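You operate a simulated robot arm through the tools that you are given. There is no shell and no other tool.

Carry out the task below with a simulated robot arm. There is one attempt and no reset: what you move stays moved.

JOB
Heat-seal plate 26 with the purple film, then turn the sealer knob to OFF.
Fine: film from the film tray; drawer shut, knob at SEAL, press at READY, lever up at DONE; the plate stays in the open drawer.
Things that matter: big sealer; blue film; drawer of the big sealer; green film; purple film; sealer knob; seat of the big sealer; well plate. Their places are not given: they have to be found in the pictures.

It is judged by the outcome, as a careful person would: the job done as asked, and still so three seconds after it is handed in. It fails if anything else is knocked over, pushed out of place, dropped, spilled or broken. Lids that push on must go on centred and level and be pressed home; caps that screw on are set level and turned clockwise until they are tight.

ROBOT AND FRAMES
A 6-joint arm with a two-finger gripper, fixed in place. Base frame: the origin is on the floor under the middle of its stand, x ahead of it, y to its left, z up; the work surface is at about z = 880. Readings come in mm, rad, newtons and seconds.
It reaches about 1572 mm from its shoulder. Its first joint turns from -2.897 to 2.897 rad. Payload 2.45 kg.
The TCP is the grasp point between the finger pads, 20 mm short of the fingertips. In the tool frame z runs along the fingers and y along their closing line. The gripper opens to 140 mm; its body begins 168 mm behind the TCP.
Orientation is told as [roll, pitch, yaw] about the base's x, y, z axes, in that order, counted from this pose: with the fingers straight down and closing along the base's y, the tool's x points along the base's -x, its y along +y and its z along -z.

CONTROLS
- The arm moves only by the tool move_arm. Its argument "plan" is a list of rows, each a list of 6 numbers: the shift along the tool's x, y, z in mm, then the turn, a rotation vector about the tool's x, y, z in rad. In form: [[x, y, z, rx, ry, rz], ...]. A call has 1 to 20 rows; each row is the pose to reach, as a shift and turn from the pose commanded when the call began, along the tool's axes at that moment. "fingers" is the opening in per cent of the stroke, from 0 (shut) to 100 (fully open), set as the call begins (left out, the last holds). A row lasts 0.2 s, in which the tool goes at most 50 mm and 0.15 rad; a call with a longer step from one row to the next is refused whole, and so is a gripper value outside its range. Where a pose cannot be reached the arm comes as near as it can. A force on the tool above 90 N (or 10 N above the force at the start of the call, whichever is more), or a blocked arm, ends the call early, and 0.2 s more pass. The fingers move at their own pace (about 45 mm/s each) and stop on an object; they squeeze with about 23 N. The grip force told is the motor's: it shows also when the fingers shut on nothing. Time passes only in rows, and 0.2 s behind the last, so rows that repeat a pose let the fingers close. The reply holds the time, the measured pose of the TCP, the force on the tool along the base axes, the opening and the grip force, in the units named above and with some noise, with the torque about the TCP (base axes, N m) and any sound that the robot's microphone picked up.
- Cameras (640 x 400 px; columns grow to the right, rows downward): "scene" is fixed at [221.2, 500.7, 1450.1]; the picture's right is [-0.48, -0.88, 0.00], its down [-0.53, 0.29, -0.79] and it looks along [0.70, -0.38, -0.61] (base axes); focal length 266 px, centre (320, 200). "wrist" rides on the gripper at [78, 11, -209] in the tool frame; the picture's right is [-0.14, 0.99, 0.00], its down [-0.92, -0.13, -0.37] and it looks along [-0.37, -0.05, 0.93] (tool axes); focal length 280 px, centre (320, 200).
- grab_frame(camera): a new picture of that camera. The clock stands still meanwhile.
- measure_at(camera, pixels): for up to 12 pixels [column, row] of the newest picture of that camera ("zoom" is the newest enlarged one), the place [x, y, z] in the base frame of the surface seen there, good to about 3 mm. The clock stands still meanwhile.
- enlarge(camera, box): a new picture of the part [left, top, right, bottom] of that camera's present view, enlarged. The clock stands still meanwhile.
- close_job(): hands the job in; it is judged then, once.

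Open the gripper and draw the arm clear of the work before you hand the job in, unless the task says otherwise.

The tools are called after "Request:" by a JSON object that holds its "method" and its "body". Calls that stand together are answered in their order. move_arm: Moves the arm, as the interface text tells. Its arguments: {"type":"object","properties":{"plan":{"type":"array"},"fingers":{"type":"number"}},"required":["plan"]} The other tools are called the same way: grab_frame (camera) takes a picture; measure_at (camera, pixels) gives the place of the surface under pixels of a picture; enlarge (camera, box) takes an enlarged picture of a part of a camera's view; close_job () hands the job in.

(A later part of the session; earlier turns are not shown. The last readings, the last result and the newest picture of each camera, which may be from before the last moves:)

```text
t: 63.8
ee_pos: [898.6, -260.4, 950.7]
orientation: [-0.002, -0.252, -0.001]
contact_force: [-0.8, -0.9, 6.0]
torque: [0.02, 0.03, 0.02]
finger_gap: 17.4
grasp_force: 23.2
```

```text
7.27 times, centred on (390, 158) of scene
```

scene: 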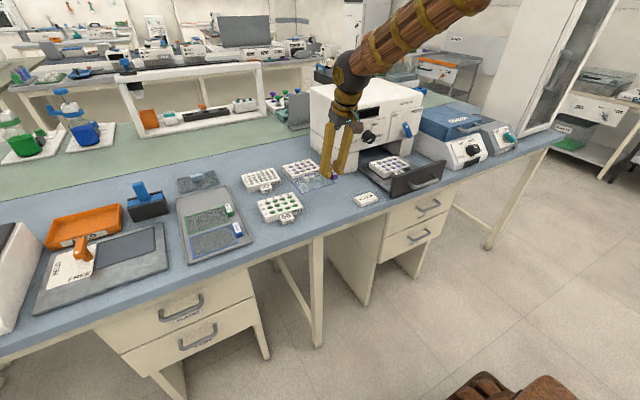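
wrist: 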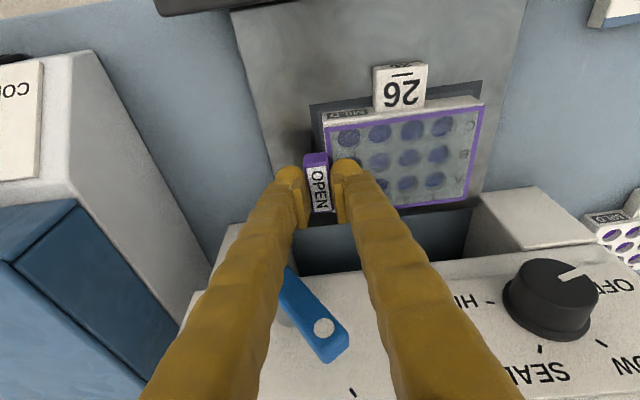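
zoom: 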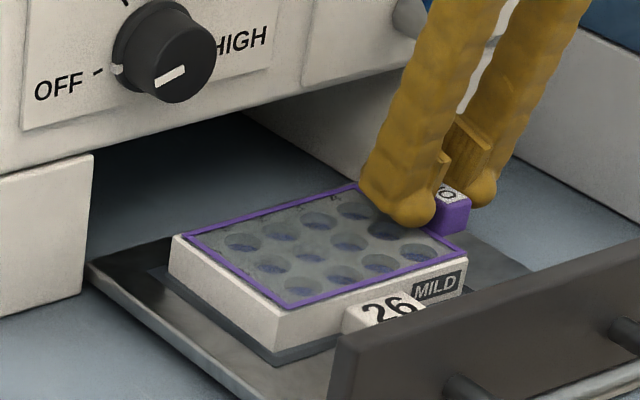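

The film rests on the plate (6 N). I will open the fingers to release the tab and check before lifting.

Request:
{"method": "move_arm", "body": {"plan": [[0, 0, 0, 0, 0, 0], [0, 0, 0, 0, 0, 0], [0, 0, 0, 0, 0, 0]], "fingers": 30}}

Request:
{"method": "grab_frame", "body": {"camera": "wrist"}}

Request:
{"method": "enlarge", "body": {"camera": "scene", "box": [360, 130, 420, 185]}}

```text
t: 64.6
ee_pos: [898.5, -261.4, 949.6]
orientation: [-0.002, -0.25, -0.001]
contact_force: [-0.2, 0.0, 0.8]
torque: [-0.01, -0.02, 0.01]
finger_gap: 41.8
grasp_force: 0.1
```

```text
taken
```

wrist: 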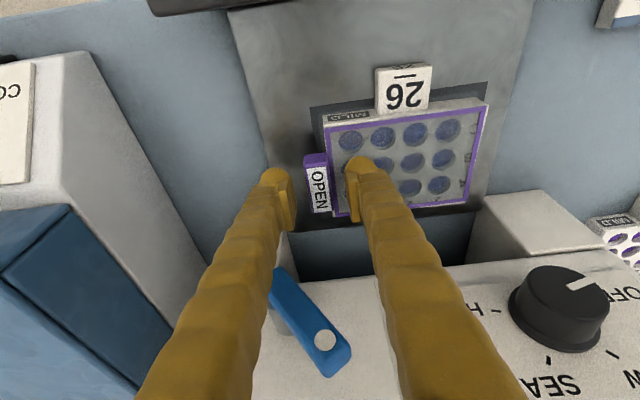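

```text
7.27 times, centred on (390, 158) of scene
```

zoom: 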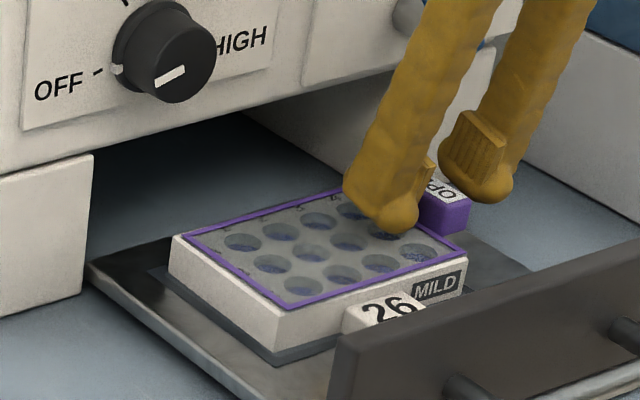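

The film stays flat on the plate. I will retreat along the tool axis, up and back from the sealer.

Request:
{"method": "move_arm", "body": {"plan": [[0, 0, -10, 0, 0, 0], [0, 0, -25, 0, 0, 0], [0, 0, -50, 0, 0, 0], [5, 0, -85, 0, 0, 0], [15, 0, -120, 0, 0, 0], [40, 20, -140, 0, 0, 0], [40, 20, -140, 0, 0, 0]]}}

Request:
{"method": "grab_frame", "body": {"camera": "wrist"}}

Request:
{"method": "enlarge", "body": {"camera": "scene", "box": [350, 110, 450, 190]}}

```text
t: 66.2
ee_pos: [824.1, -241.5, 1076.3]
orientation: [-0.002, -0.25, -0.001]
contact_force: [-0.1, 0.2, -0.5]
torque: [-0.01, 0.05, -0.01]
finger_gap: 42.0
grasp_force: 0.1
```

```text
taken
```

wrist: 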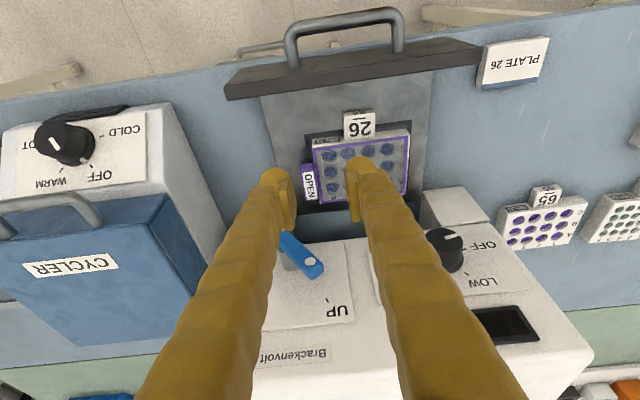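

```text
5.00 times, centred on (400, 150) of scene
```

zoom: 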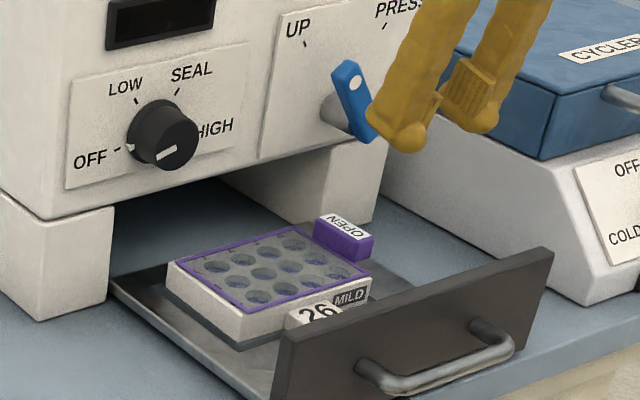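

The film is neatly on plate 26 in the seat. Next I will close the fingers and go in front of the drawer to push it shut by its handle.

Request:
{"method": "move_arm", "body": {"plan": [[25, 8, -10, 0, -0.02, 0], [60, 18, -15, 0, -0.05, 0], [97, 30, -17, 0, -0.08, 0], [134, 41, -17.6, 0, -0.1, 0], [134, 41, -17.6, 0, -0.1, 0]], "fingers": 0}}

Request:
{"method": "grab_frame", "body": {"camera": "wrist"}}

Request:
{"method": "measure_at", "body": {"camera": "scene", "pixels": [[415, 180], [430, 175], [440, 170]]}}

```text
t: 67.4
ee_pos: [688.0, -202.0, 1061.0]
orientation: [-0.005, -0.353, 0.0]
contact_force: [0.3, -1.1, -0.7]
torque: [-0.02, -0.03, -0.02]
finger_gap: 0.0
grasp_force: 23.2
```

```text
taken
```

wrist: 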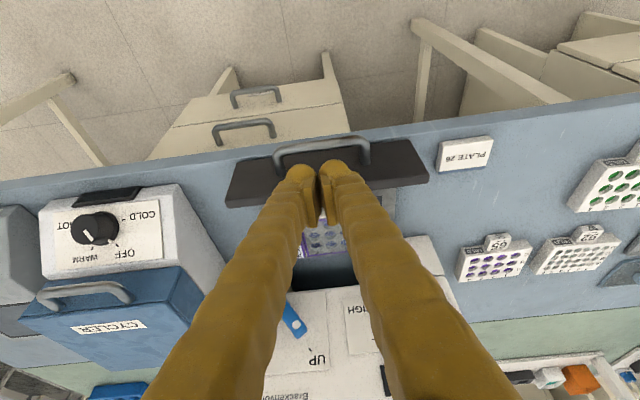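

```text
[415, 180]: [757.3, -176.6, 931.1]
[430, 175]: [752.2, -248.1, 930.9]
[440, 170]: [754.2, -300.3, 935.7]
```

The handle bar is just ahead at wrist (322,145). I will measure it before lowering.

Request:
{"method": "measure_at", "body": {"camera": "wrist", "pixels": [[290, 149], [322, 143], [350, 139], [276, 160], [367, 152], [240, 185], [415, 160], [300, 172]]}}

```text
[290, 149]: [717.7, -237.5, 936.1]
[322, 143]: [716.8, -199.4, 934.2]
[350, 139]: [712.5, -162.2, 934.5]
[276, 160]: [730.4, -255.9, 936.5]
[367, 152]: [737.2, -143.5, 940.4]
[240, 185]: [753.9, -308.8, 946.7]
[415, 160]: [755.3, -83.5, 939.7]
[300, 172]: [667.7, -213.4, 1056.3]
```

The bar's front is at x≈715. I will step back slightly and lower the closed fingers in front of it to handle height.

Request:
{"method": "move_arm", "body": {"plan": [[16.9, 1, -6.2, 0, 0, 0], [27, 2, 22, 0, 0, 0], [37.5, 2, 50, 0, 0, 0], [48, 2, 78, 0, 0, 0], [58.1, 2, 105.4, 0, 0, 0], [58.1, 2, 105.4, 0, 0, 0]], "fingers": 0}}

Request:
{"method": "grab_frame", "body": {"camera": "wrist"}}

Request:
{"method": "enlarge", "body": {"camera": "scene", "box": [350, 100, 500, 220]}}

```text
t: 68.8
ee_pos: [669.6, -199.4, 940.9]
orientation: [-0.004, -0.349, 0.0]
contact_force: [0.7, -0.4, 0.0]
torque: [0.0, 0.0, -0.01]
finger_gap: 0.0
grasp_force: 23.0
```

```text
taken
```

wrist: 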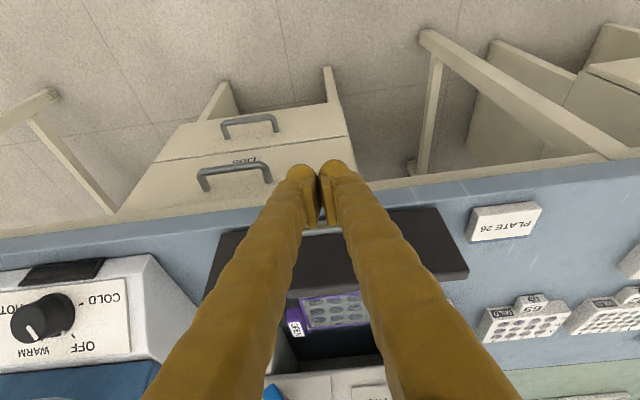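

```text
3.33 times, centred on (425, 160) of scene
```

zoom: 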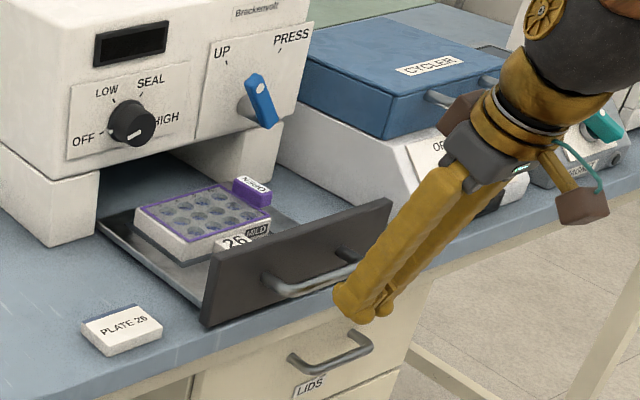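

The fingers are in front of the handle bar with no contact. I will push the drawer in gently by about 160 mm.

Request:
{"method": "move_arm", "body": {"plan": [[-8.5, 0, 3.1, 0, 0, 0], [-16.9, 0, 6.2, 0, 0, 0], [-22, 0, 8, 0, 0, 0], [-27, 0, 9.8, 0, 0, 0], [-33, 0, 12, 0, 0, 0], [-40, 0, 14.6, 0, 0, 0], [-48, 0, 17.5, 0, 0, 0], [-56, 0, 20.4, 0, 0, 0], [-64, 0, 23.3, 0, 0, 0], [-72, 0, 26.2, 0, 0, 0], [-80, 0, 29.1, 0, 0, 0], [-88, 0, 32, 0, 0, 0], [-96, 0, 34.9, 0, 0, 0], [-104, 0, 37.8, 0, 0, 0], [-112, 0, 40.8, 0, 0, 0], [-120, 0, 43.7, 0, 0, 0], [-128, 0, 46.6, 0, 0, 0], [-136, 0, 49.5, 0, 0, 0], [-144, 0, 52.4, 0, 0, 0], [-150, 0, 54.6, 0, 0, 0]]}}

Request:
{"method": "enlarge", "body": {"camera": "scene", "box": [330, 90, 480, 210]}}

```text
t: 73.0
ee_pos: [831.5, -197.9, 941.3]
orientation: [-0.004, -0.349, 0.002]
contact_force: [-0.5, -0.1, 0.8]
torque: [-0.01, 0.01, 0.0]
finger_gap: 0.0
grasp_force: 22.9
```

```text
3.33 times, centred on (405, 150) of scene
```

zoom: 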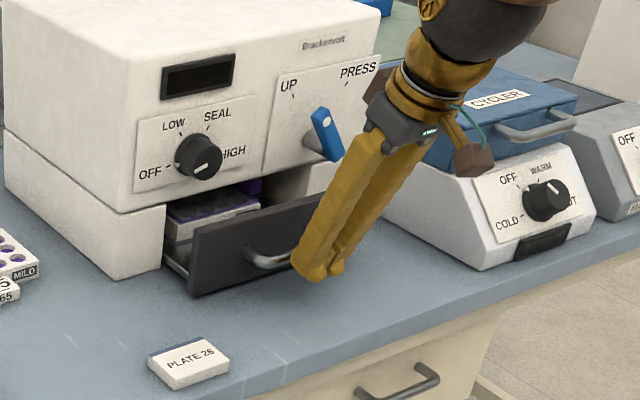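

The drawer is sliding in and the film clears the housing. I will push another 48 mm, then creep.

Request:
{"method": "move_arm", "body": {"plan": [[-4, 0, 1.5, 0, 0, 0], [-9, 0, 3.3, 0, 0, 0], [-15, 0, 5.5, 0, 0, 0], [-21, 0, 7.6, 0, 0, 0], [-27, 0, 9.8, 0, 0, 0], [-33, 0, 12, 0, 0, 0], [-39, 0, 14.2, 0, 0, 0], [-45, 0, 16.4, 0, 0, 0], [-45, 0, 16.4, 0, 0, 0]]}}

Request:
{"method": "enlarge", "body": {"camera": "scene", "box": [330, 90, 480, 210]}}

Request:
{"method": "measure_at", "body": {"camera": "zoom", "pixels": [[250, 240], [220, 215], [300, 220], [125, 235]]}}

```text
t: 75.0
ee_pos: [878.9, -198.2, 940.6]
orientation: [-0.004, -0.349, -0.001]
contact_force: [0.1, 0.3, 0.1]
torque: [0.01, 0.0, -0.01]
finger_gap: 0.0
grasp_force: 23.8
```

```text
3.33 times, centred on (405, 150) of scene
```

zoom: 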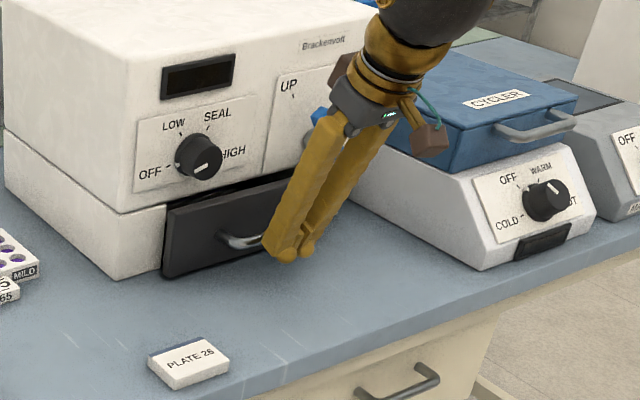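

```text
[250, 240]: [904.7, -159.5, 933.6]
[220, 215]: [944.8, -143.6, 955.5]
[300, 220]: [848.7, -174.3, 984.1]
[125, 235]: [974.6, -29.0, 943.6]
```

The drawer front is at x≈945, about 12–15 mm short of shut. I will creep in with small steps until it stops.

Request:
{"method": "move_arm", "body": {"plan": [[-3, 0, 1.1, 0, 0, 0], [-6, 0, 2.2, 0, 0, 0], [-9, 0, 3.3, 0, 0, 0], [-9, 0, 3.3, 0, 0, 0]]}}

Request:
{"method": "move_arm", "body": {"plan": [[-2, 0, 0.7, 0, 0, 0], [-4, 0, 1.5, 0, 0, 0], [-4, 0, 1.5, 0, 0, 0]]}}

```text
t: 76.0
ee_pos: [889.0, -198.1, 941.8]
orientation: [-0.005, -0.349, -0.001]
contact_force: [-0.8, -1.7, -0.4]
torque: [0.02, 0.02, 0.02]
finger_gap: 0.0
grasp_force: 23.4
```

```text
t: 76.8
ee_pos: [893.7, -198.3, 941.9]
orientation: [-0.003, -0.35, 0.0]
contact_force: [-0.4, 0.5, 0.1]
torque: [-0.01, 0.0, 0.0]
finger_gap: 0.0
grasp_force: 22.9
```

No resistance yet; I will continue with 2 mm steps until there is a clear end-stop force.

Request:
{"method": "move_arm", "body": {"plan": [[-2, 0, 0.7, 0, 0, 0], [-2, 0, 0.7, 0, 0, 0]]}}

Request:
{"method": "move_arm", "body": {"plan": [[-2, 0, 0.7, 0, 0, 0], [-2, 0, 0.7, 0, 0, 0]]}}

Request:
{"method": "enlarge", "body": {"camera": "scene", "box": [340, 100, 440, 190]}}

Request:
{"method": "measure_at", "body": {"camera": "zoom", "pixels": [[180, 250], [200, 270], [260, 230], [150, 300], [100, 280], [300, 205]]}}

```text
t: 77.4
ee_pos: [896.4, -199.4, 941.3]
orientation: [-0.003, -0.349, 0.002]
contact_force: [-0.6, -0.8, 0.3]
torque: [-0.02, 0.01, 0.02]
finger_gap: 0.1
grasp_force: 23.1
```

```text
t: 78.0
ee_pos: [896.2, -198.2, 941.9]
orientation: [-0.003, -0.348, 0.001]
contact_force: [-40.4, -2.0, 17.5]
torque: [0.11, -0.03, 0.15]
finger_gap: 6.3
grasp_force: 29.3
```

```text
4.44 times, centred on (390, 145) of scene
```

zoom: 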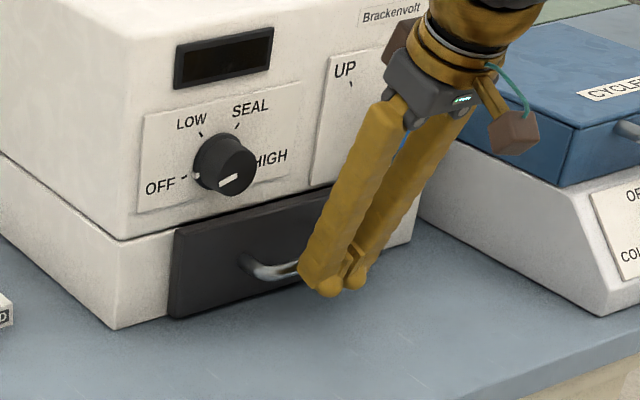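

```text
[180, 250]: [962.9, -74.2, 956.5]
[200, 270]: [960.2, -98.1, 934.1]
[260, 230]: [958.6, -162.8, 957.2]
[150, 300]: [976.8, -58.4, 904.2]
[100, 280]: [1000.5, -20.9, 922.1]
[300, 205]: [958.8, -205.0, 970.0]
```

The drawer is shut (front at x≈959, firm stop of 40 N). I will back off and check that it stays shut.

Request:
{"method": "move_arm", "body": {"plan": [[5, 0, -1.8, 0, 0, 0], [20, 0, -7, 0, 0, 0], [45, 0, -16, 0, 0, 0], [70, 0, -40, 0, 0, 0], [75, 0, -80, 0, 0, 0], [75, 0, -80, 0, 0, 0]]}}

Request:
{"method": "grab_frame", "body": {"camera": "wrist"}}

Request:
{"method": "enlarge", "body": {"camera": "scene", "box": [340, 100, 440, 190]}}

Request:
{"method": "measure_at", "body": {"camera": "zoom", "pixels": [[180, 250], [200, 270], [260, 230], [300, 205]]}}

```text
t: 79.4
ee_pos: [800.5, -198.2, 990.7]
orientation: [-0.002, -0.35, 0.001]
contact_force: [0.3, -0.3, -0.3]
torque: [0.01, 0.01, -0.02]
finger_gap: 0.0
grasp_force: 29.5
```

```text
taken
```

wrist: 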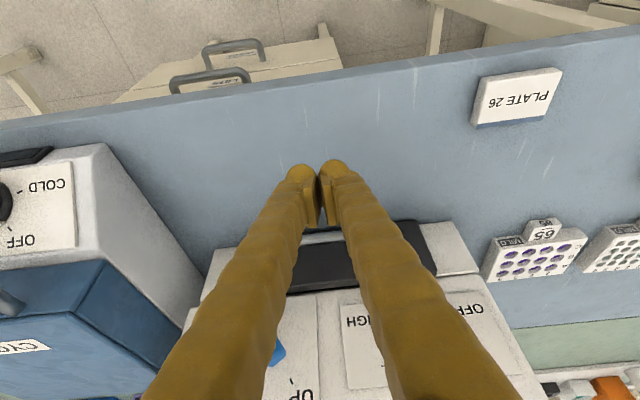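

```text
4.44 times, centred on (390, 145) of scene
```

zoom: 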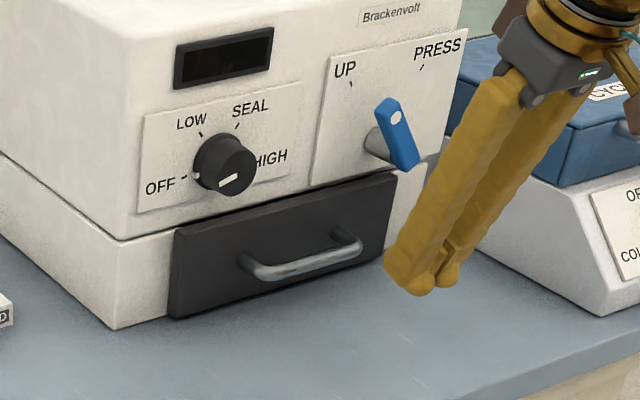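

```text
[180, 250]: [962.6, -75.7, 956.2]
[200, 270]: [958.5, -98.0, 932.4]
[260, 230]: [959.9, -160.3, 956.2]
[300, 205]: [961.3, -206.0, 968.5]
```

The drawer stays shut. Next I will bring the gripper horizontal in front of the knob to turn it.

Request:
{"method": "move_arm", "body": {"plan": [[-5, 10, -3, 0, -0.135, 0], [-11, 20, -6, 0, -0.27, 0], [-17, 30, -9, 0, -0.405, 0], [-23, 40, -11, 0, -0.54, 0], [-29, 50, -14, 0, -0.68, 0], [-35, 60, -17, 0, -0.815, 0], [-41, 70, -20, 0, -0.95, 0], [-46, 78, -22, 0, -1.085, 0], [-51.3, 86, -23.9, 0, -1.22, 0], [-51.3, 86, -23.9, 0, -1.22, 0]], "fingers": 39}}

Request:
{"method": "grab_frame", "body": {"camera": "wrist"}}

```text
t: 81.6
ee_pos: [845.1, -125.9, 1046.3]
orientation: [1.35, -1.52, -1.334]
contact_force: [0.1, 0.2, 0.2]
torque: [-0.01, -0.01, 0.0]
finger_gap: 54.5
grasp_force: 0.0
out of reach, approached as far as the arm can: row 4, 8, 9, 10
```

```text
taken
```

wrist: 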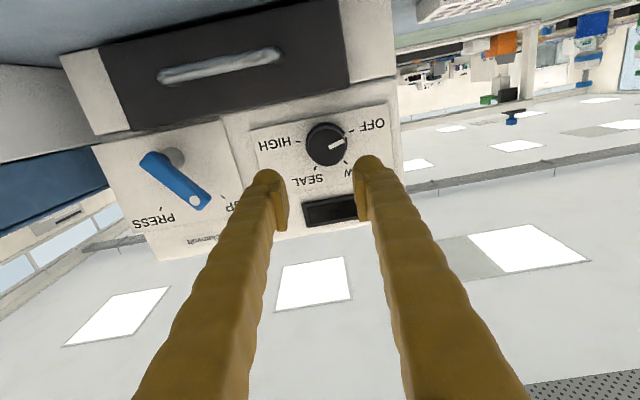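

The tool is practically horizontal and the knob shows at wrist (325,145), pointer at OFF. I will enlarge and measure the knob.

Request:
{"method": "enlarge", "body": {"camera": "wrist", "box": [250, 95, 410, 215]}}

Request:
{"method": "measure_at", "body": {"camera": "wrist", "pixels": [[325, 145], [335, 143], [318, 148], [325, 158], [310, 142], [340, 150], [330, 130], [300, 150], [350, 155], [345, 170]]}}

```text
3.33 times, centred on (330, 155) of wrist
```

zoom: 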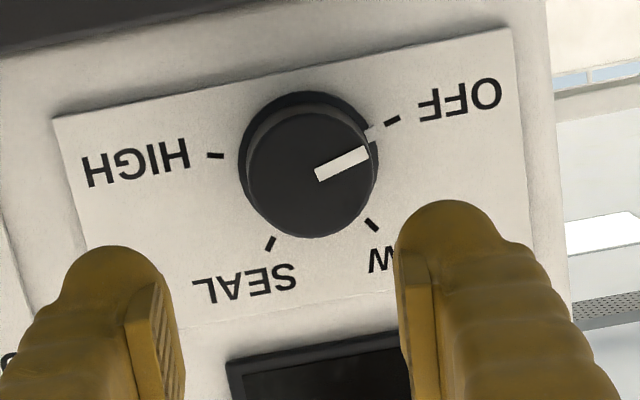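

```text
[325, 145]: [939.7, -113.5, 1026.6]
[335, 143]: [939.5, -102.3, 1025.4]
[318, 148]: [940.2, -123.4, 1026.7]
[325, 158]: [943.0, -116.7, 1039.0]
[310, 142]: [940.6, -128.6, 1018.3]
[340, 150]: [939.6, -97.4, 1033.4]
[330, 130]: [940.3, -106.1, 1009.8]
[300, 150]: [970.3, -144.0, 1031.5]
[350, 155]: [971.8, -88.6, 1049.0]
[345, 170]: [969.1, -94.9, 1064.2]
```

The knob's face centre is at (939.5,-111.2,1028.8), about 42 mm across. I will line the gripper up on its axis at x≈885 and square up the orientation.

Request:
{"method": "move_arm", "body": {"plan": [[6, 4, 13, 0.005, -0.004, -0.02], [12, 9, 27, 0.01, -0.008, -0.035], [17.7, 13.2, 40.4, 0.016, -0.011, -0.05], [17.7, 13.2, 40.4, 0.016, -0.011, -0.05]]}}

```text
t: 82.6
ee_pos: [887.1, -125.7, 1041.1]
orientation: [1.293, -1.526, -1.269]
contact_force: [0.1, -0.1, -0.3]
torque: [0.0, -0.01, 0.01]
finger_gap: 54.5
grasp_force: 0.0
out of reach, approached as far as the arm can: row 1, 2, 3, 4
```

The arm cannot quite reach that spot with this wrist roll, so I will try rolling to the planned -70° start angle and see whether it becomes reachable.

Request:
{"method": "move_arm", "body": {"plan": [[1, 1, 0, 0, 0, -0.14], [2, 2, 0, 0, 0, -0.28], [3, 3, 0, 0, 0, -0.42], [4, 4, 0, 0, 0, -0.56], [6, 6, 0, 0, 0, -0.7], [8, 8, 0, 0, 0, -0.84], [10, 10, 0, 0, 0, -0.98], [11, 12, 0, 0, 0, -1.12], [12, 14, 0, 0, 0, -1.25], [12, 14, 0, 0, 0, -1.25]]}}

Request:
{"method": "grab_frame", "body": {"camera": "wrist"}}

Request:
{"method": "grab_frame", "body": {"camera": "scene"}}

```text
t: 84.8
ee_pos: [887.5, -126.5, 1040.7]
orientation: [1.295, -1.528, -1.271]
contact_force: [0.9, 0.6, -0.4]
torque: [0.02, 0.01, 0.04]
finger_gap: 54.5
grasp_force: 0.0
out of reach, approached as far as the arm can: row 1, 2, 3, 4, 5, 6, 7, 8, 9, 10
```

```text
taken
```

wrist: 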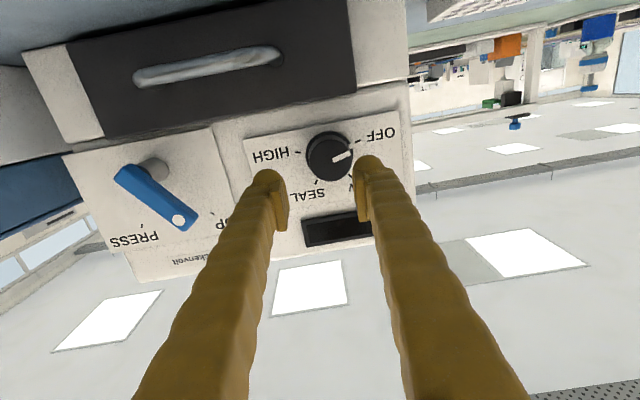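

```text
taken
```

scene: 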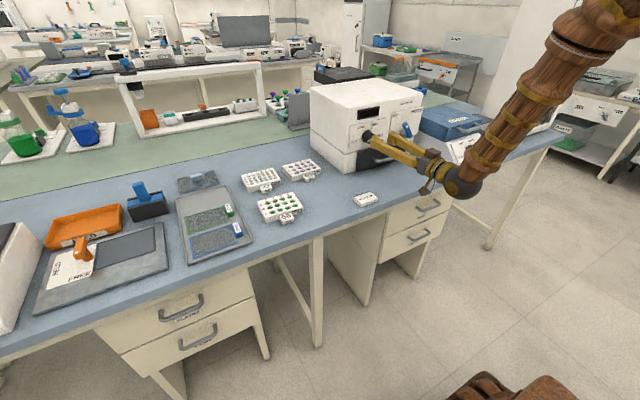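

The wrist is against a limit for negative roll, so I will instead try positive roll, which worked before, using the gripper's 180° symmetry.

Request:
{"method": "move_arm", "body": {"plan": [[3, 3, -5, 0, 0, 0.12], [6, 6, -5, 0, 0, 0.24], [9, 10, -5, 0, 0, 0.36], [12, 14, -5, 0, 0, 0.48], [12, 14, -5, 0, 0, 0.48]]}}

```text
t: 86.0
ee_pos: [879.7, -116.2, 1029.4]
orientation: [1.547, -1.047, -1.514]
contact_force: [0.9, 0.1, 0.0]
torque: [-0.03, 0.0, 0.0]
finger_gap: 54.7
grasp_force: 0.1
out of reach, approached as far as the arm can: row 4, 5
```

Positive roll works (now about 30°). I will continue rolling to 70° and re-centre on the knob axis to see if the limit goes away.

Request:
{"method": "move_arm", "body": {"plan": [[0, 2, 0, 0.01, -0.01, 0.14], [1, 4, 0, 0.02, -0.02, 0.28], [1, 5, 0, 0.03, -0.02, 0.42], [1, 5, 0, 0.03, -0.02, 0.56], [1, 5, 0, 0.03, -0.02, 0.7], [1, 5, 0, 0.03, -0.02, 0.7]]}}

```text
t: 87.4
ee_pos: [877.8, -127.9, 1033.8]
orientation: [1.545, -0.349, -1.54]
contact_force: [0.3, 0.2, 1.0]
torque: [0.01, -0.01, 0.0]
finger_gap: 54.7
grasp_force: 0.0
out of reach, approached as far as the arm can: row 1, 2, 3, 4, 5, 6
```

The roll works but the position is held about 16 mm off in y. I will try the same alignment further forward, at x≈905, where the arm is less folded.

Request:
{"method": "move_arm", "body": {"plan": [[5, 0.4, 9, 0, 0, 0], [11, 0.8, 18, 0, 0, 0], [16.7, 1.2, 27.5, 0, 0, 0], [16.7, 1.2, 27.5, 0, 0, 0]]}}

Request:
{"method": "grab_frame", "body": {"camera": "scene"}}

```text
t: 88.4
ee_pos: [903.4, -131.4, 1029.7]
orientation: [1.544, -0.348, -1.538]
contact_force: [-0.7, 0.2, -0.2]
torque: [-0.02, -0.01, -0.02]
finger_gap: 54.7
grasp_force: 0.0
out of reach, approached as far as the arm can: row 1, 2, 3, 4
```

```text
taken
```

scene: 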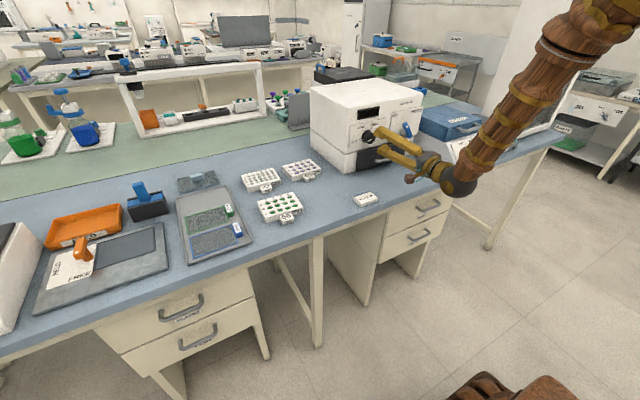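

The limit appears to be on the tool's heading relative to the arm; a small yaw of about 0.05 rad toward +y should free it. I will re-centre on the knob axis with that slight yaw.

Request:
{"method": "move_arm", "body": {"plan": [[0, 0, 0, -0.016, 0.01, 0], [6, 2, 1, -0.033, 0.02, 0], [12, 4, 1.5, -0.033, 0.02, 0], [18.5, 6, 2, -0.033, 0.02, 0], [18.5, 6, 2, -0.033, 0.02, 0]]}}

Request:
{"method": "grab_frame", "body": {"camera": "wrist"}}

```text
t: 89.6
ee_pos: [902.4, -122.4, 1029.7]
orientation: [1.573, -0.349, -1.537]
contact_force: [-1.7, 0.1, 0.0]
torque: [-0.01, -0.02, -0.02]
finger_gap: 54.7
grasp_force: 0.1
out of reach, approached as far as the arm can: row 1, 3, 4, 5
```

```text
taken
```

wrist: 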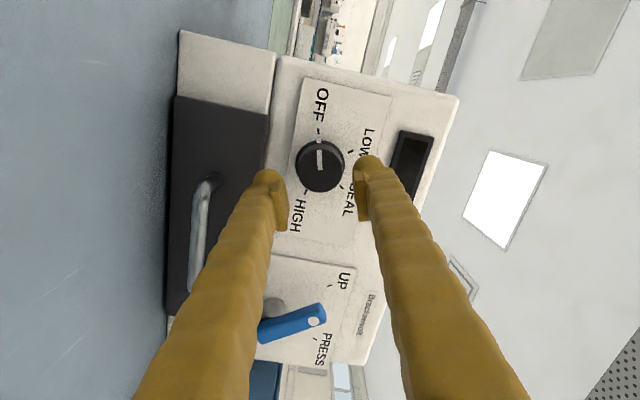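

The yaw so far is 0.035 and the position is still about 10 mm short in y. I will add another 0.04 rad of yaw and re-centre.

Request:
{"method": "move_arm", "body": {"plan": [[0, 0, 0, -0.007, 0.019, 0], [0, 0, 0, -0.0145, 0.04, 0], [5, 1.5, 1.5, -0.0145, 0.04, 0], [10.6, 2.9, 2.8, -0.0145, 0.04, 0], [10.6, 2.9, 2.8, -0.0145, 0.04, 0]]}}

```text
t: 90.8
ee_pos: [905.1, -110.7, 1029.0]
orientation: [1.572, -0.349, -1.508]
contact_force: [0.8, 0.5, -0.2]
torque: [0.02, 0.0, -0.01]
finger_gap: 54.6
grasp_force: 0.0
```

The gripper is now on the knob axis at (905,-110.7,1029) with only a slight yaw. I will roll back to -70° here, clear of the knob, to set up a single 140° clockwise turn.

Request:
{"method": "move_arm", "body": {"plan": [[0, 0, 0, 0, 0, -0.14], [0, 0, 0, 0, 0, -0.28], [0, 0, 0, 0, 0, -0.42], [0, 0, 0, 0, 0, -0.56], [0, 0, 0, 0, 0, -0.7], [0, 0, 0, 0, 0, -0.84], [0, 0, 0, 0, 0, -0.98], [0, 0, 0, 0, 0, -1.12], [0, 0, 0, 0, 0, -1.26], [0, 0, 0, 0, 0, -1.4], [0, 0, 0, 0, 0, -1.54], [0, 0, 0, 0, 0, -1.68], [0, 0, 0, 0, 0, -1.82], [0, 0, 0, 0, 0, -1.96], [0, 0, 0, 0, 0, -2.1], [0, 0, 0, 0, 0, -2.24], [0, 0, 0, 0, 0, -2.38], [0, 0, 0, 0, 0, -2.443]]}}

Request:
{"method": "grab_frame", "body": {"camera": "wrist"}}

Request:
{"method": "enlarge", "body": {"camera": "scene", "box": [330, 80, 450, 180]}}

```text
t: 94.6
ee_pos: [905.4, -110.3, 1029.9]
orientation: [1.607, -1.535, -1.541]
contact_force: [0.1, -0.1, 0.5]
torque: [0.0, 0.0, 0.01]
finger_gap: 54.7
grasp_force: 0.1
out of reach, approached as far as the arm can: row 9, 10, 11, 12, 13, 14, 15, 16, 17, 18
```

```text
taken
```

wrist: 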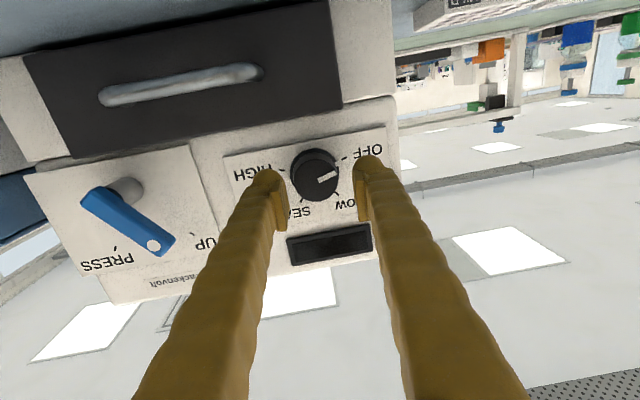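

```text
4.00 times, centred on (390, 130) of scene
```

zoom: 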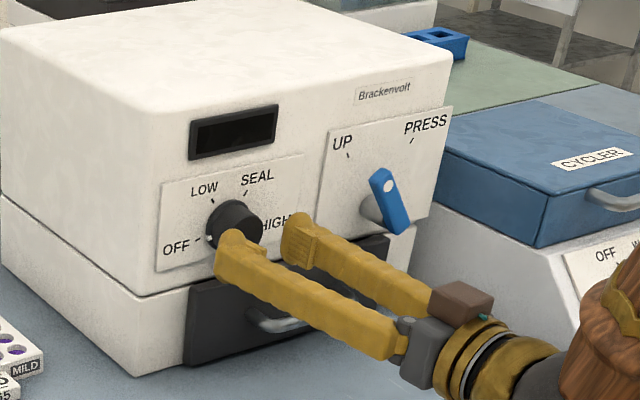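

The wrist roll stops near 0°, so I will use the 15°→155° range instead. I will roll to about 15° and slide the open fingers over the knob.

Request:
{"method": "move_arm", "body": {"plan": [[0, 0, 0, 0, 0, 0.12], [0, 0, 0, 0, 0, 0.23], [0.3, -1, 11, 0, 0, 0.23], [0.6, -2, 22, 0, 0, 0.23], [0.9, -3.1, 32.5, 0, 0, 0.23], [0.9, -3.1, 32.5, 0, 0, 0.23]]}}

Request:
{"method": "grab_frame", "body": {"camera": "wrist"}}

Request:
{"method": "enlarge", "body": {"camera": "scene", "box": [340, 90, 420, 160]}}

```text
t: 96.0
ee_pos: [938.5, -111.4, 1027.8]
orientation: [1.575, -1.305, -1.51]
contact_force: [0.6, 0.4, -0.5]
torque: [0.05, 0.02, -0.02]
finger_gap: 54.8
grasp_force: 0.1
```

```text
taken
```

wrist: 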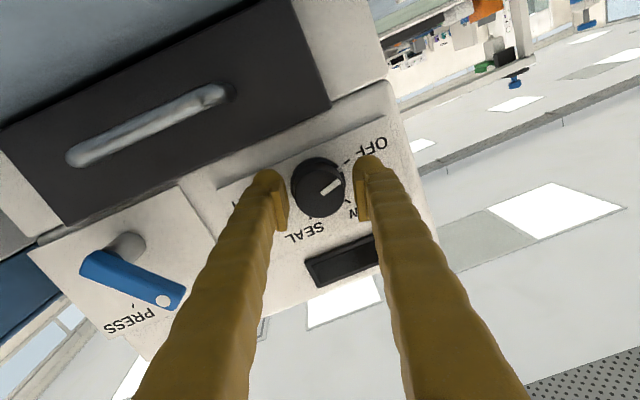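

```text
5.71 times, centred on (380, 125) of scene
```

zoom: 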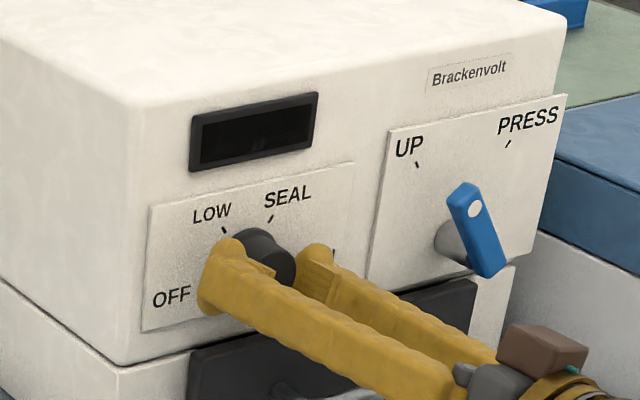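

The knob sits between the fingers. I will close on it.

Request:
{"method": "move_arm", "body": {"plan": [[0, 0, 0, 0, 0, 0], [0, 0, 0, 0, 0, 0], [0, 0, 0, 0, 0, 0]], "fingers": 0}}

Request:
{"method": "grab_frame", "body": {"camera": "wrist"}}

```text
t: 96.8
ee_pos: [937.6, -111.6, 1027.9]
orientation: [1.574, -1.304, -1.51]
contact_force: [5.8, -12.3, -2.9]
torque: [0.05, 0.02, 0.0]
finger_gap: 40.7
grasp_force: 43.5
```

```text
taken
```

wrist: 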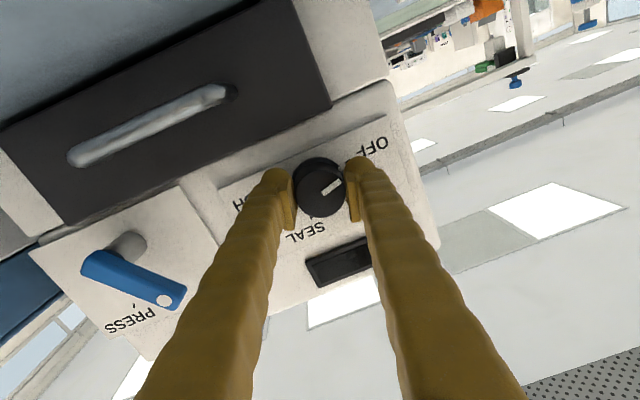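

The knob is gripped (40.7 mm). I will turn clockwise (seen from the front) by 0.45 rad first and check that it follows.

Request:
{"method": "move_arm", "body": {"plan": [[0, 0, 0, 0, 0, 0.09], [0, 0, 0, 0, 0, 0.18], [0, 0, 0, 0, 0, 0.27], [0, 0, 0, 0, 0, 0.36], [0, 0, 0, 0, 0, 0.45], [0, 0, 0, 0, 0, 0.45]]}}

Request:
{"method": "enlarge", "body": {"camera": "wrist", "box": [230, 100, 420, 280]}}

```text
t: 98.2
ee_pos: [938.1, -111.2, 1027.6]
orientation: [1.573, -0.853, -1.502]
contact_force: [-2.6, -21.7, -8.2]
torque: [0.02, 0.2, -0.33]
finger_gap: 40.5
grasp_force: 44.5
```

```text
2.22 times, centred on (325, 190) of wrist
```

zoom: 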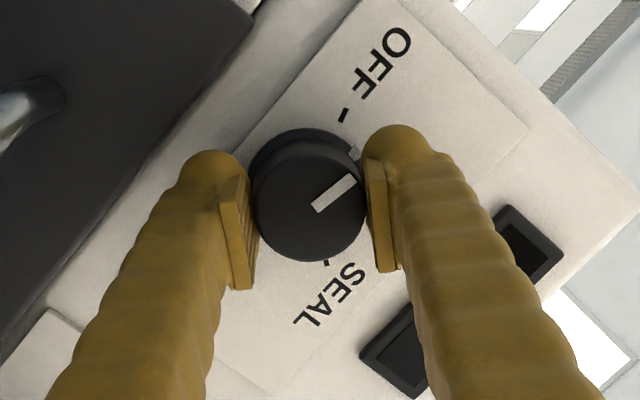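

The pointer turns with the fingers. I will continue by another 1.82 rad toward SEAL.

Request:
{"method": "move_arm", "body": {"plan": [[0, 0, 0, 0, 0, 0.13], [0, 0, 0, 0, 0, 0.26], [0, 0, 0, 0, 0, 0.39], [0, 0, 0, 0, 0, 0.52], [0, 0, 0, 0, 0, 0.65], [0, 0, 0, 0, 0, 0.78], [0, 0, 0, 0, 0, 0.91], [0, 0, 0, 0, 0, 1.04], [0, 0, 0, 0, 0, 1.17], [0, 0, 0, 0, 0, 1.3], [0, 0, 0, 0, 0, 1.43], [0, 0, 0, 0, 0, 1.56], [0, 0, 0, 0, 0, 1.69], [0, 0, 0, 0, 0, 1.82], [0, 0, 0, 0, 0, 1.82]]}}

Request:
{"method": "enlarge", "body": {"camera": "wrist", "box": [220, 90, 420, 290]}}

Request:
{"method": "enlarge", "body": {"camera": "scene", "box": [340, 90, 420, 160]}}

```text
t: 101.4
ee_pos: [938.2, -112.4, 1029.8]
orientation: [1.578, 0.968, -1.501]
contact_force: [10.4, -1.1, 32.3]
torque: [-0.02, -0.31, -0.13]
finger_gap: 40.4
grasp_force: 44.8
```

```text
2.00 times, centred on (320, 190) of wrist
```

zoom: 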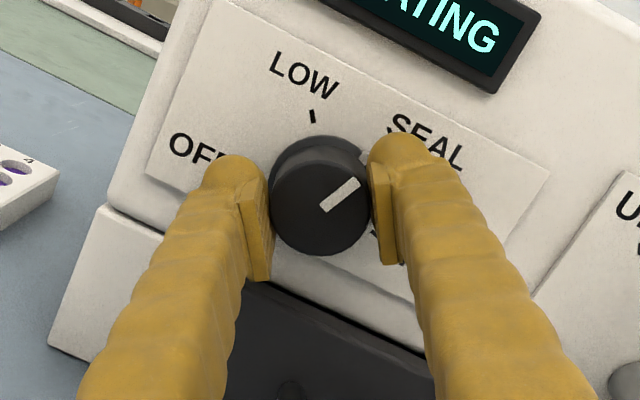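

```text
5.71 times, centred on (380, 125) of scene
```

zoom: 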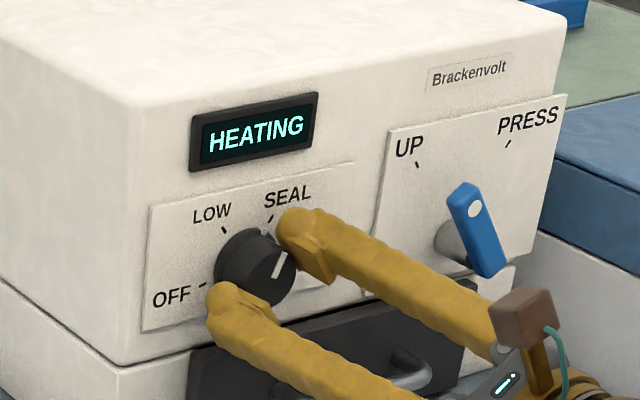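

The display reads HEATING and the knob has turned 130°. I will add the last 0.17 rad to land on SEAL, then check the pointer.

Request:
{"method": "move_arm", "body": {"plan": [[0, 0, 0, 0, 0, 0.09], [0, 0, 0, 0, 0, 0.175], [0, 0, 0, 0, 0, 0.175]]}}

Request:
{"method": "enlarge", "body": {"camera": "wrist", "box": [220, 90, 420, 290]}}

Request:
{"method": "enlarge", "body": {"camera": "scene", "box": [350, 100, 400, 145]}}

```text
t: 102.2
ee_pos: [937.5, -111.8, 1028.6]
orientation: [1.58, 1.139, -1.499]
contact_force: [3.5, -4.2, 43.4]
torque: [0.04, -0.53, -0.12]
finger_gap: 40.6
grasp_force: 45.1
```

```text
2.00 times, centred on (320, 190) of wrist
```

zoom: 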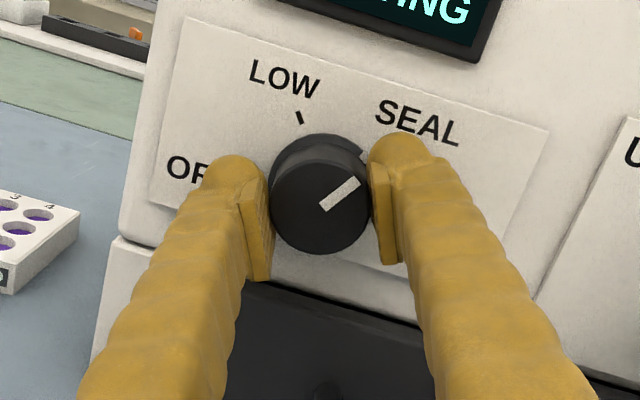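

```text
8.89 times, centred on (375, 122) of scene
```

zoom: 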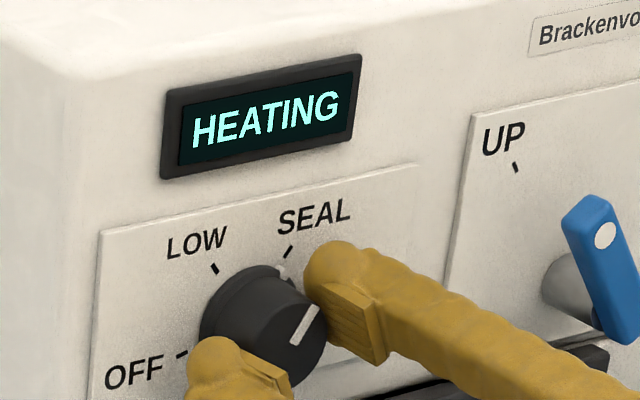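

The skirt mark at zoom (282,272) lines up with the SEAL tick. I will release the knob, retract, and check the pointer unobstructed.

Request:
{"method": "move_arm", "body": {"plan": [[0, 0, 0, 0, 0, 0], [0, 0, 0, 0, 0, 0], [0, 0, -15, 0, 0, 0], [0, 0, -35, 0, 0, 0], [0, 0, -55, 0, 0, 0]], "fingers": 40}}

Request:
{"method": "enlarge", "body": {"camera": "wrist", "box": [200, 50, 460, 250]}}

Request:
{"method": "enlarge", "body": {"camera": "scene", "box": [350, 100, 400, 145]}}

```text
t: 103.4
ee_pos: [881.9, -115.0, 1027.3]
orientation: [1.576, 1.142, -1.5]
contact_force: [1.3, 0.9, -0.8]
torque: [0.01, -0.02, 0.01]
finger_gap: 56.2
grasp_force: 0.0
```

```text
2.00 times, centred on (330, 150) of wrist
```

zoom: 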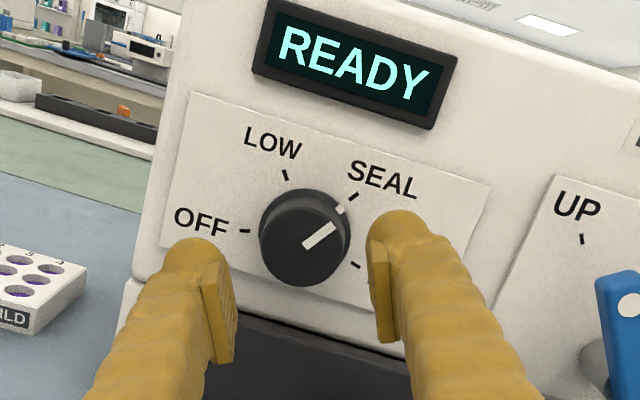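

```text
8.89 times, centred on (375, 122) of scene
```

zoom: 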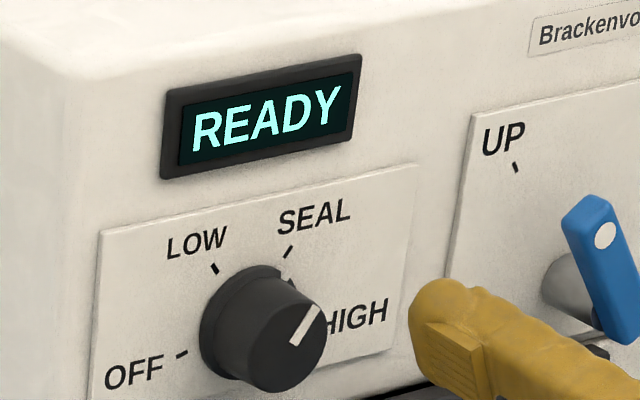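

The knob is exactly at SEAL and the display reads READY. I will close the fingers and move to the +y side of the lever tip, then push it toward PRESS.

Request:
{"method": "move_arm", "body": {"plan": [[-3, 25, -2, 0, 0, 0], [-7, 60, -4, 0, 0, 0], [-11.2, 93.7, -5.9, 0, 0, 0], [-11.5, 94.5, 5, 0, 0, 0], [-12.2, 95.6, 27, 0, 0, 0], [-12.2, 95.6, 27, 0, 0, 0]], "fingers": 0}}

Request:
{"method": "grab_frame", "body": {"camera": "wrist"}}

Request:
{"method": "enlarge", "body": {"camera": "scene", "box": [350, 85, 450, 165]}}

```text
t: 104.8
ee_pos: [917.2, -203.8, 1056.7]
orientation: [1.575, 1.138, -1.501]
contact_force: [0.9, 0.8, 0.3]
torque: [-0.01, -0.02, 0.0]
finger_gap: 0.0
grasp_force: 22.8
```

```text
taken
```

wrist: 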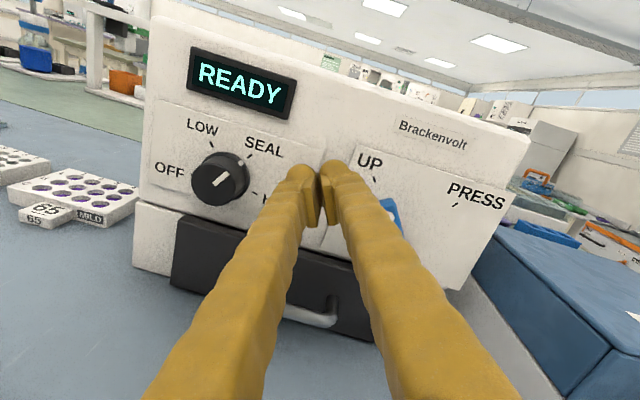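

```text
5.00 times, centred on (400, 125) of scene
```

zoom: 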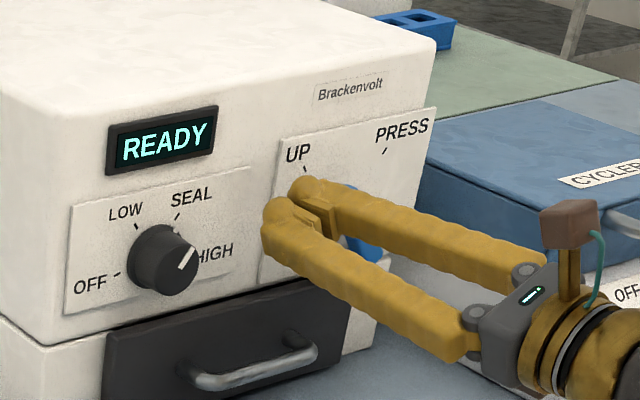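

The closed fingers are beside the lever on its +y side with READY still showing. I will push toward -y by 60 mm and check.

Request:
{"method": "move_arm", "body": {"plan": [[-4.2, 9.1, -0.7, 0, 0, 0], [-8.3, 18.2, -1.3, 0, 0, 0], [-12.5, 27.2, -2, 0, 0, 0], [-16.6, 36.3, -2.6, 0, 0, 0], [-20.8, 45.4, -3.3, 0, 0, 0], [-24.9, 54.5, -4, 0, 0, 0]]}}

Request:
{"method": "grab_frame", "body": {"camera": "wrist"}}

Request:
{"method": "enlarge", "body": {"camera": "scene", "box": [350, 85, 450, 165]}}

```text
t: 106.2
ee_pos: [914.0, -265.4, 1055.9]
orientation: [1.576, 1.141, -1.501]
contact_force: [-0.6, 1.2, 0.2]
torque: [-0.01, 0.02, 0.03]
finger_gap: 0.3
grasp_force: 22.7
```

```text
taken
```

wrist: 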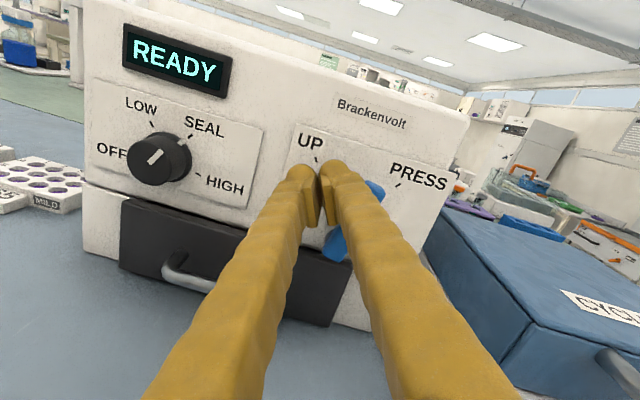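

```text
5.00 times, centred on (400, 125) of scene
```

zoom: 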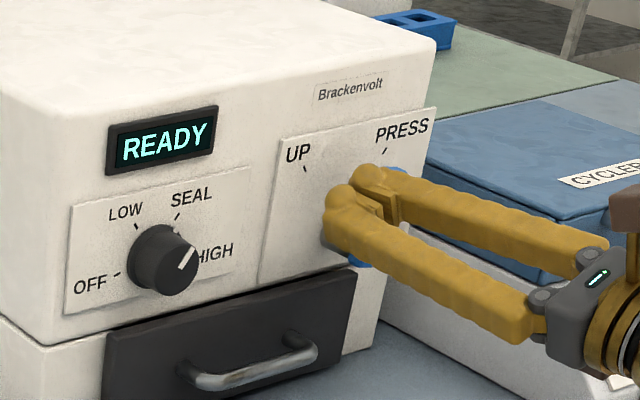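

The lever is moving over (blue at wrist (372,190)), with the display still READY. I will push another 15 mm.

Request:
{"method": "move_arm", "body": {"plan": [[-2.1, 4.5, -0.3, 0, 0, 0], [-4.2, 9.1, -0.7, 0, 0, 0], [-6.2, 13.6, -1, 0, 0, 0], [-6.2, 13.6, -1, 0, 0, 0]]}}

Request:
{"method": "grab_frame", "body": {"camera": "wrist"}}

Request:
{"method": "enlarge", "body": {"camera": "scene", "box": [350, 85, 450, 165]}}

```text
t: 107.2
ee_pos: [915.7, -280.2, 1056.6]
orientation: [1.574, 1.14, -1.501]
contact_force: [0.6, 0.3, 0.4]
torque: [0.02, -0.03, -0.01]
finger_gap: 0.1
grasp_force: 23.2
```

```text
taken
```

wrist: 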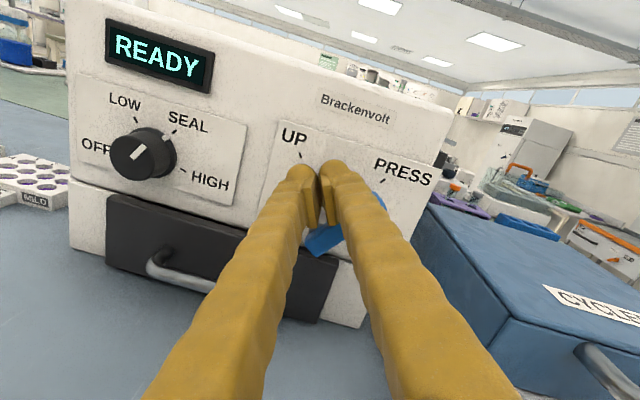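

```text
5.00 times, centred on (400, 125) of scene
```

zoom: 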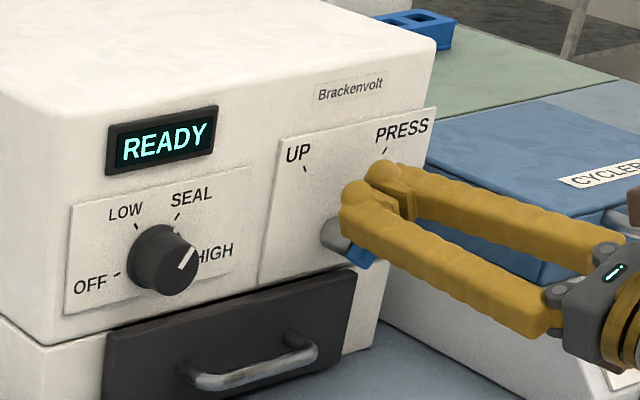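

The display is still READY. I will keep pushing in small steps until the press registers or the lever reaches its stop.

Request:
{"method": "move_arm", "body": {"plan": [[-2.1, 4.5, -0.3, 0, 0, 0], [-4.2, 9.1, -0.7, 0, 0, 0], [-4.2, 9.1, -0.7, 0, 0, 0]]}}

Request:
{"method": "grab_frame", "body": {"camera": "wrist"}}

Request:
{"method": "enlarge", "body": {"camera": "scene", "box": [350, 85, 450, 165]}}

```text
t: 108.0
ee_pos: [916.7, -286.6, 1057.5]
orientation: [1.575, 1.139, -1.496]
contact_force: [-16.4, 66.2, 9.1]
torque: [-0.11, -0.03, -0.03]
finger_gap: 0.1
grasp_force: 23.1
```

```text
taken
```

wrist: 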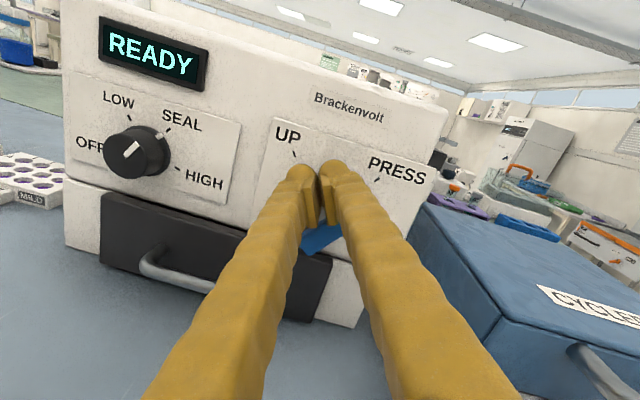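

```text
5.00 times, centred on (400, 125) of scene
```

zoom: 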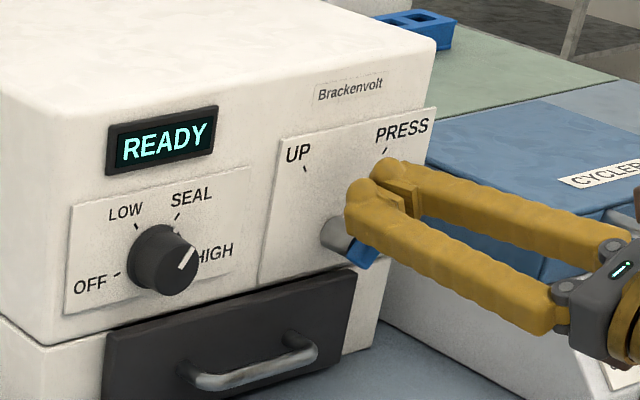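

The lever has hit its stop (66 N). I will ease off slightly and see where the lever points and what the display shows.

Request:
{"method": "move_arm", "body": {"plan": [[2, -4.5, 0.3, 0, 0, 0], [2, -4.5, 0.3, 0, 0, 0]]}}

Request:
{"method": "enlarge", "body": {"camera": "scene", "box": [350, 85, 450, 165]}}

Request:
{"method": "enlarge", "body": {"camera": "wrist", "box": [240, 100, 440, 280]}}

```text
t: 108.6
ee_pos: [917.0, -286.5, 1057.8]
orientation: [1.578, 1.141, -1.499]
contact_force: [-2.6, 28.5, 15.0]
torque: [-0.35, -0.13, 0.1]
finger_gap: 0.0
grasp_force: 23.0
```

```text
5.00 times, centred on (400, 125) of scene
```

zoom: 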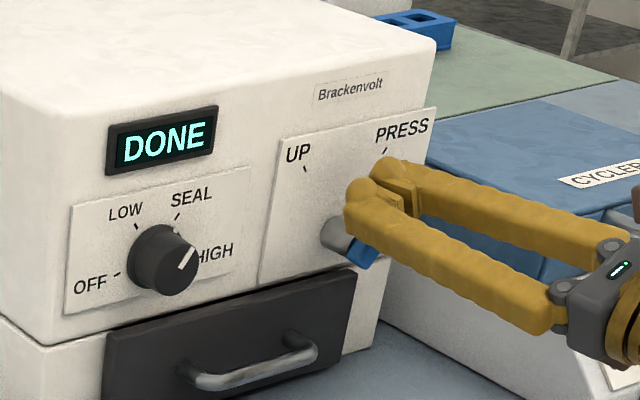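

```text
2.22 times, centred on (340, 190) of wrist
```

zoom: 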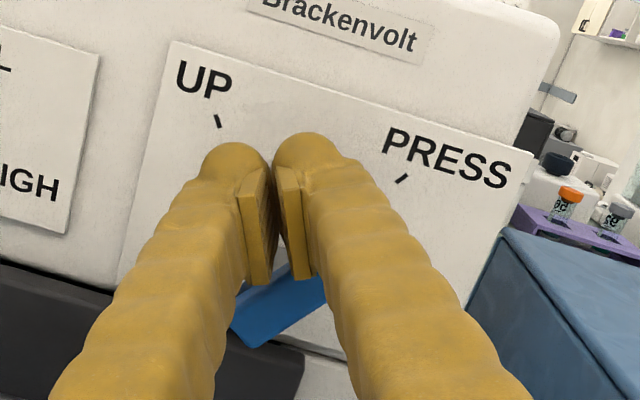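

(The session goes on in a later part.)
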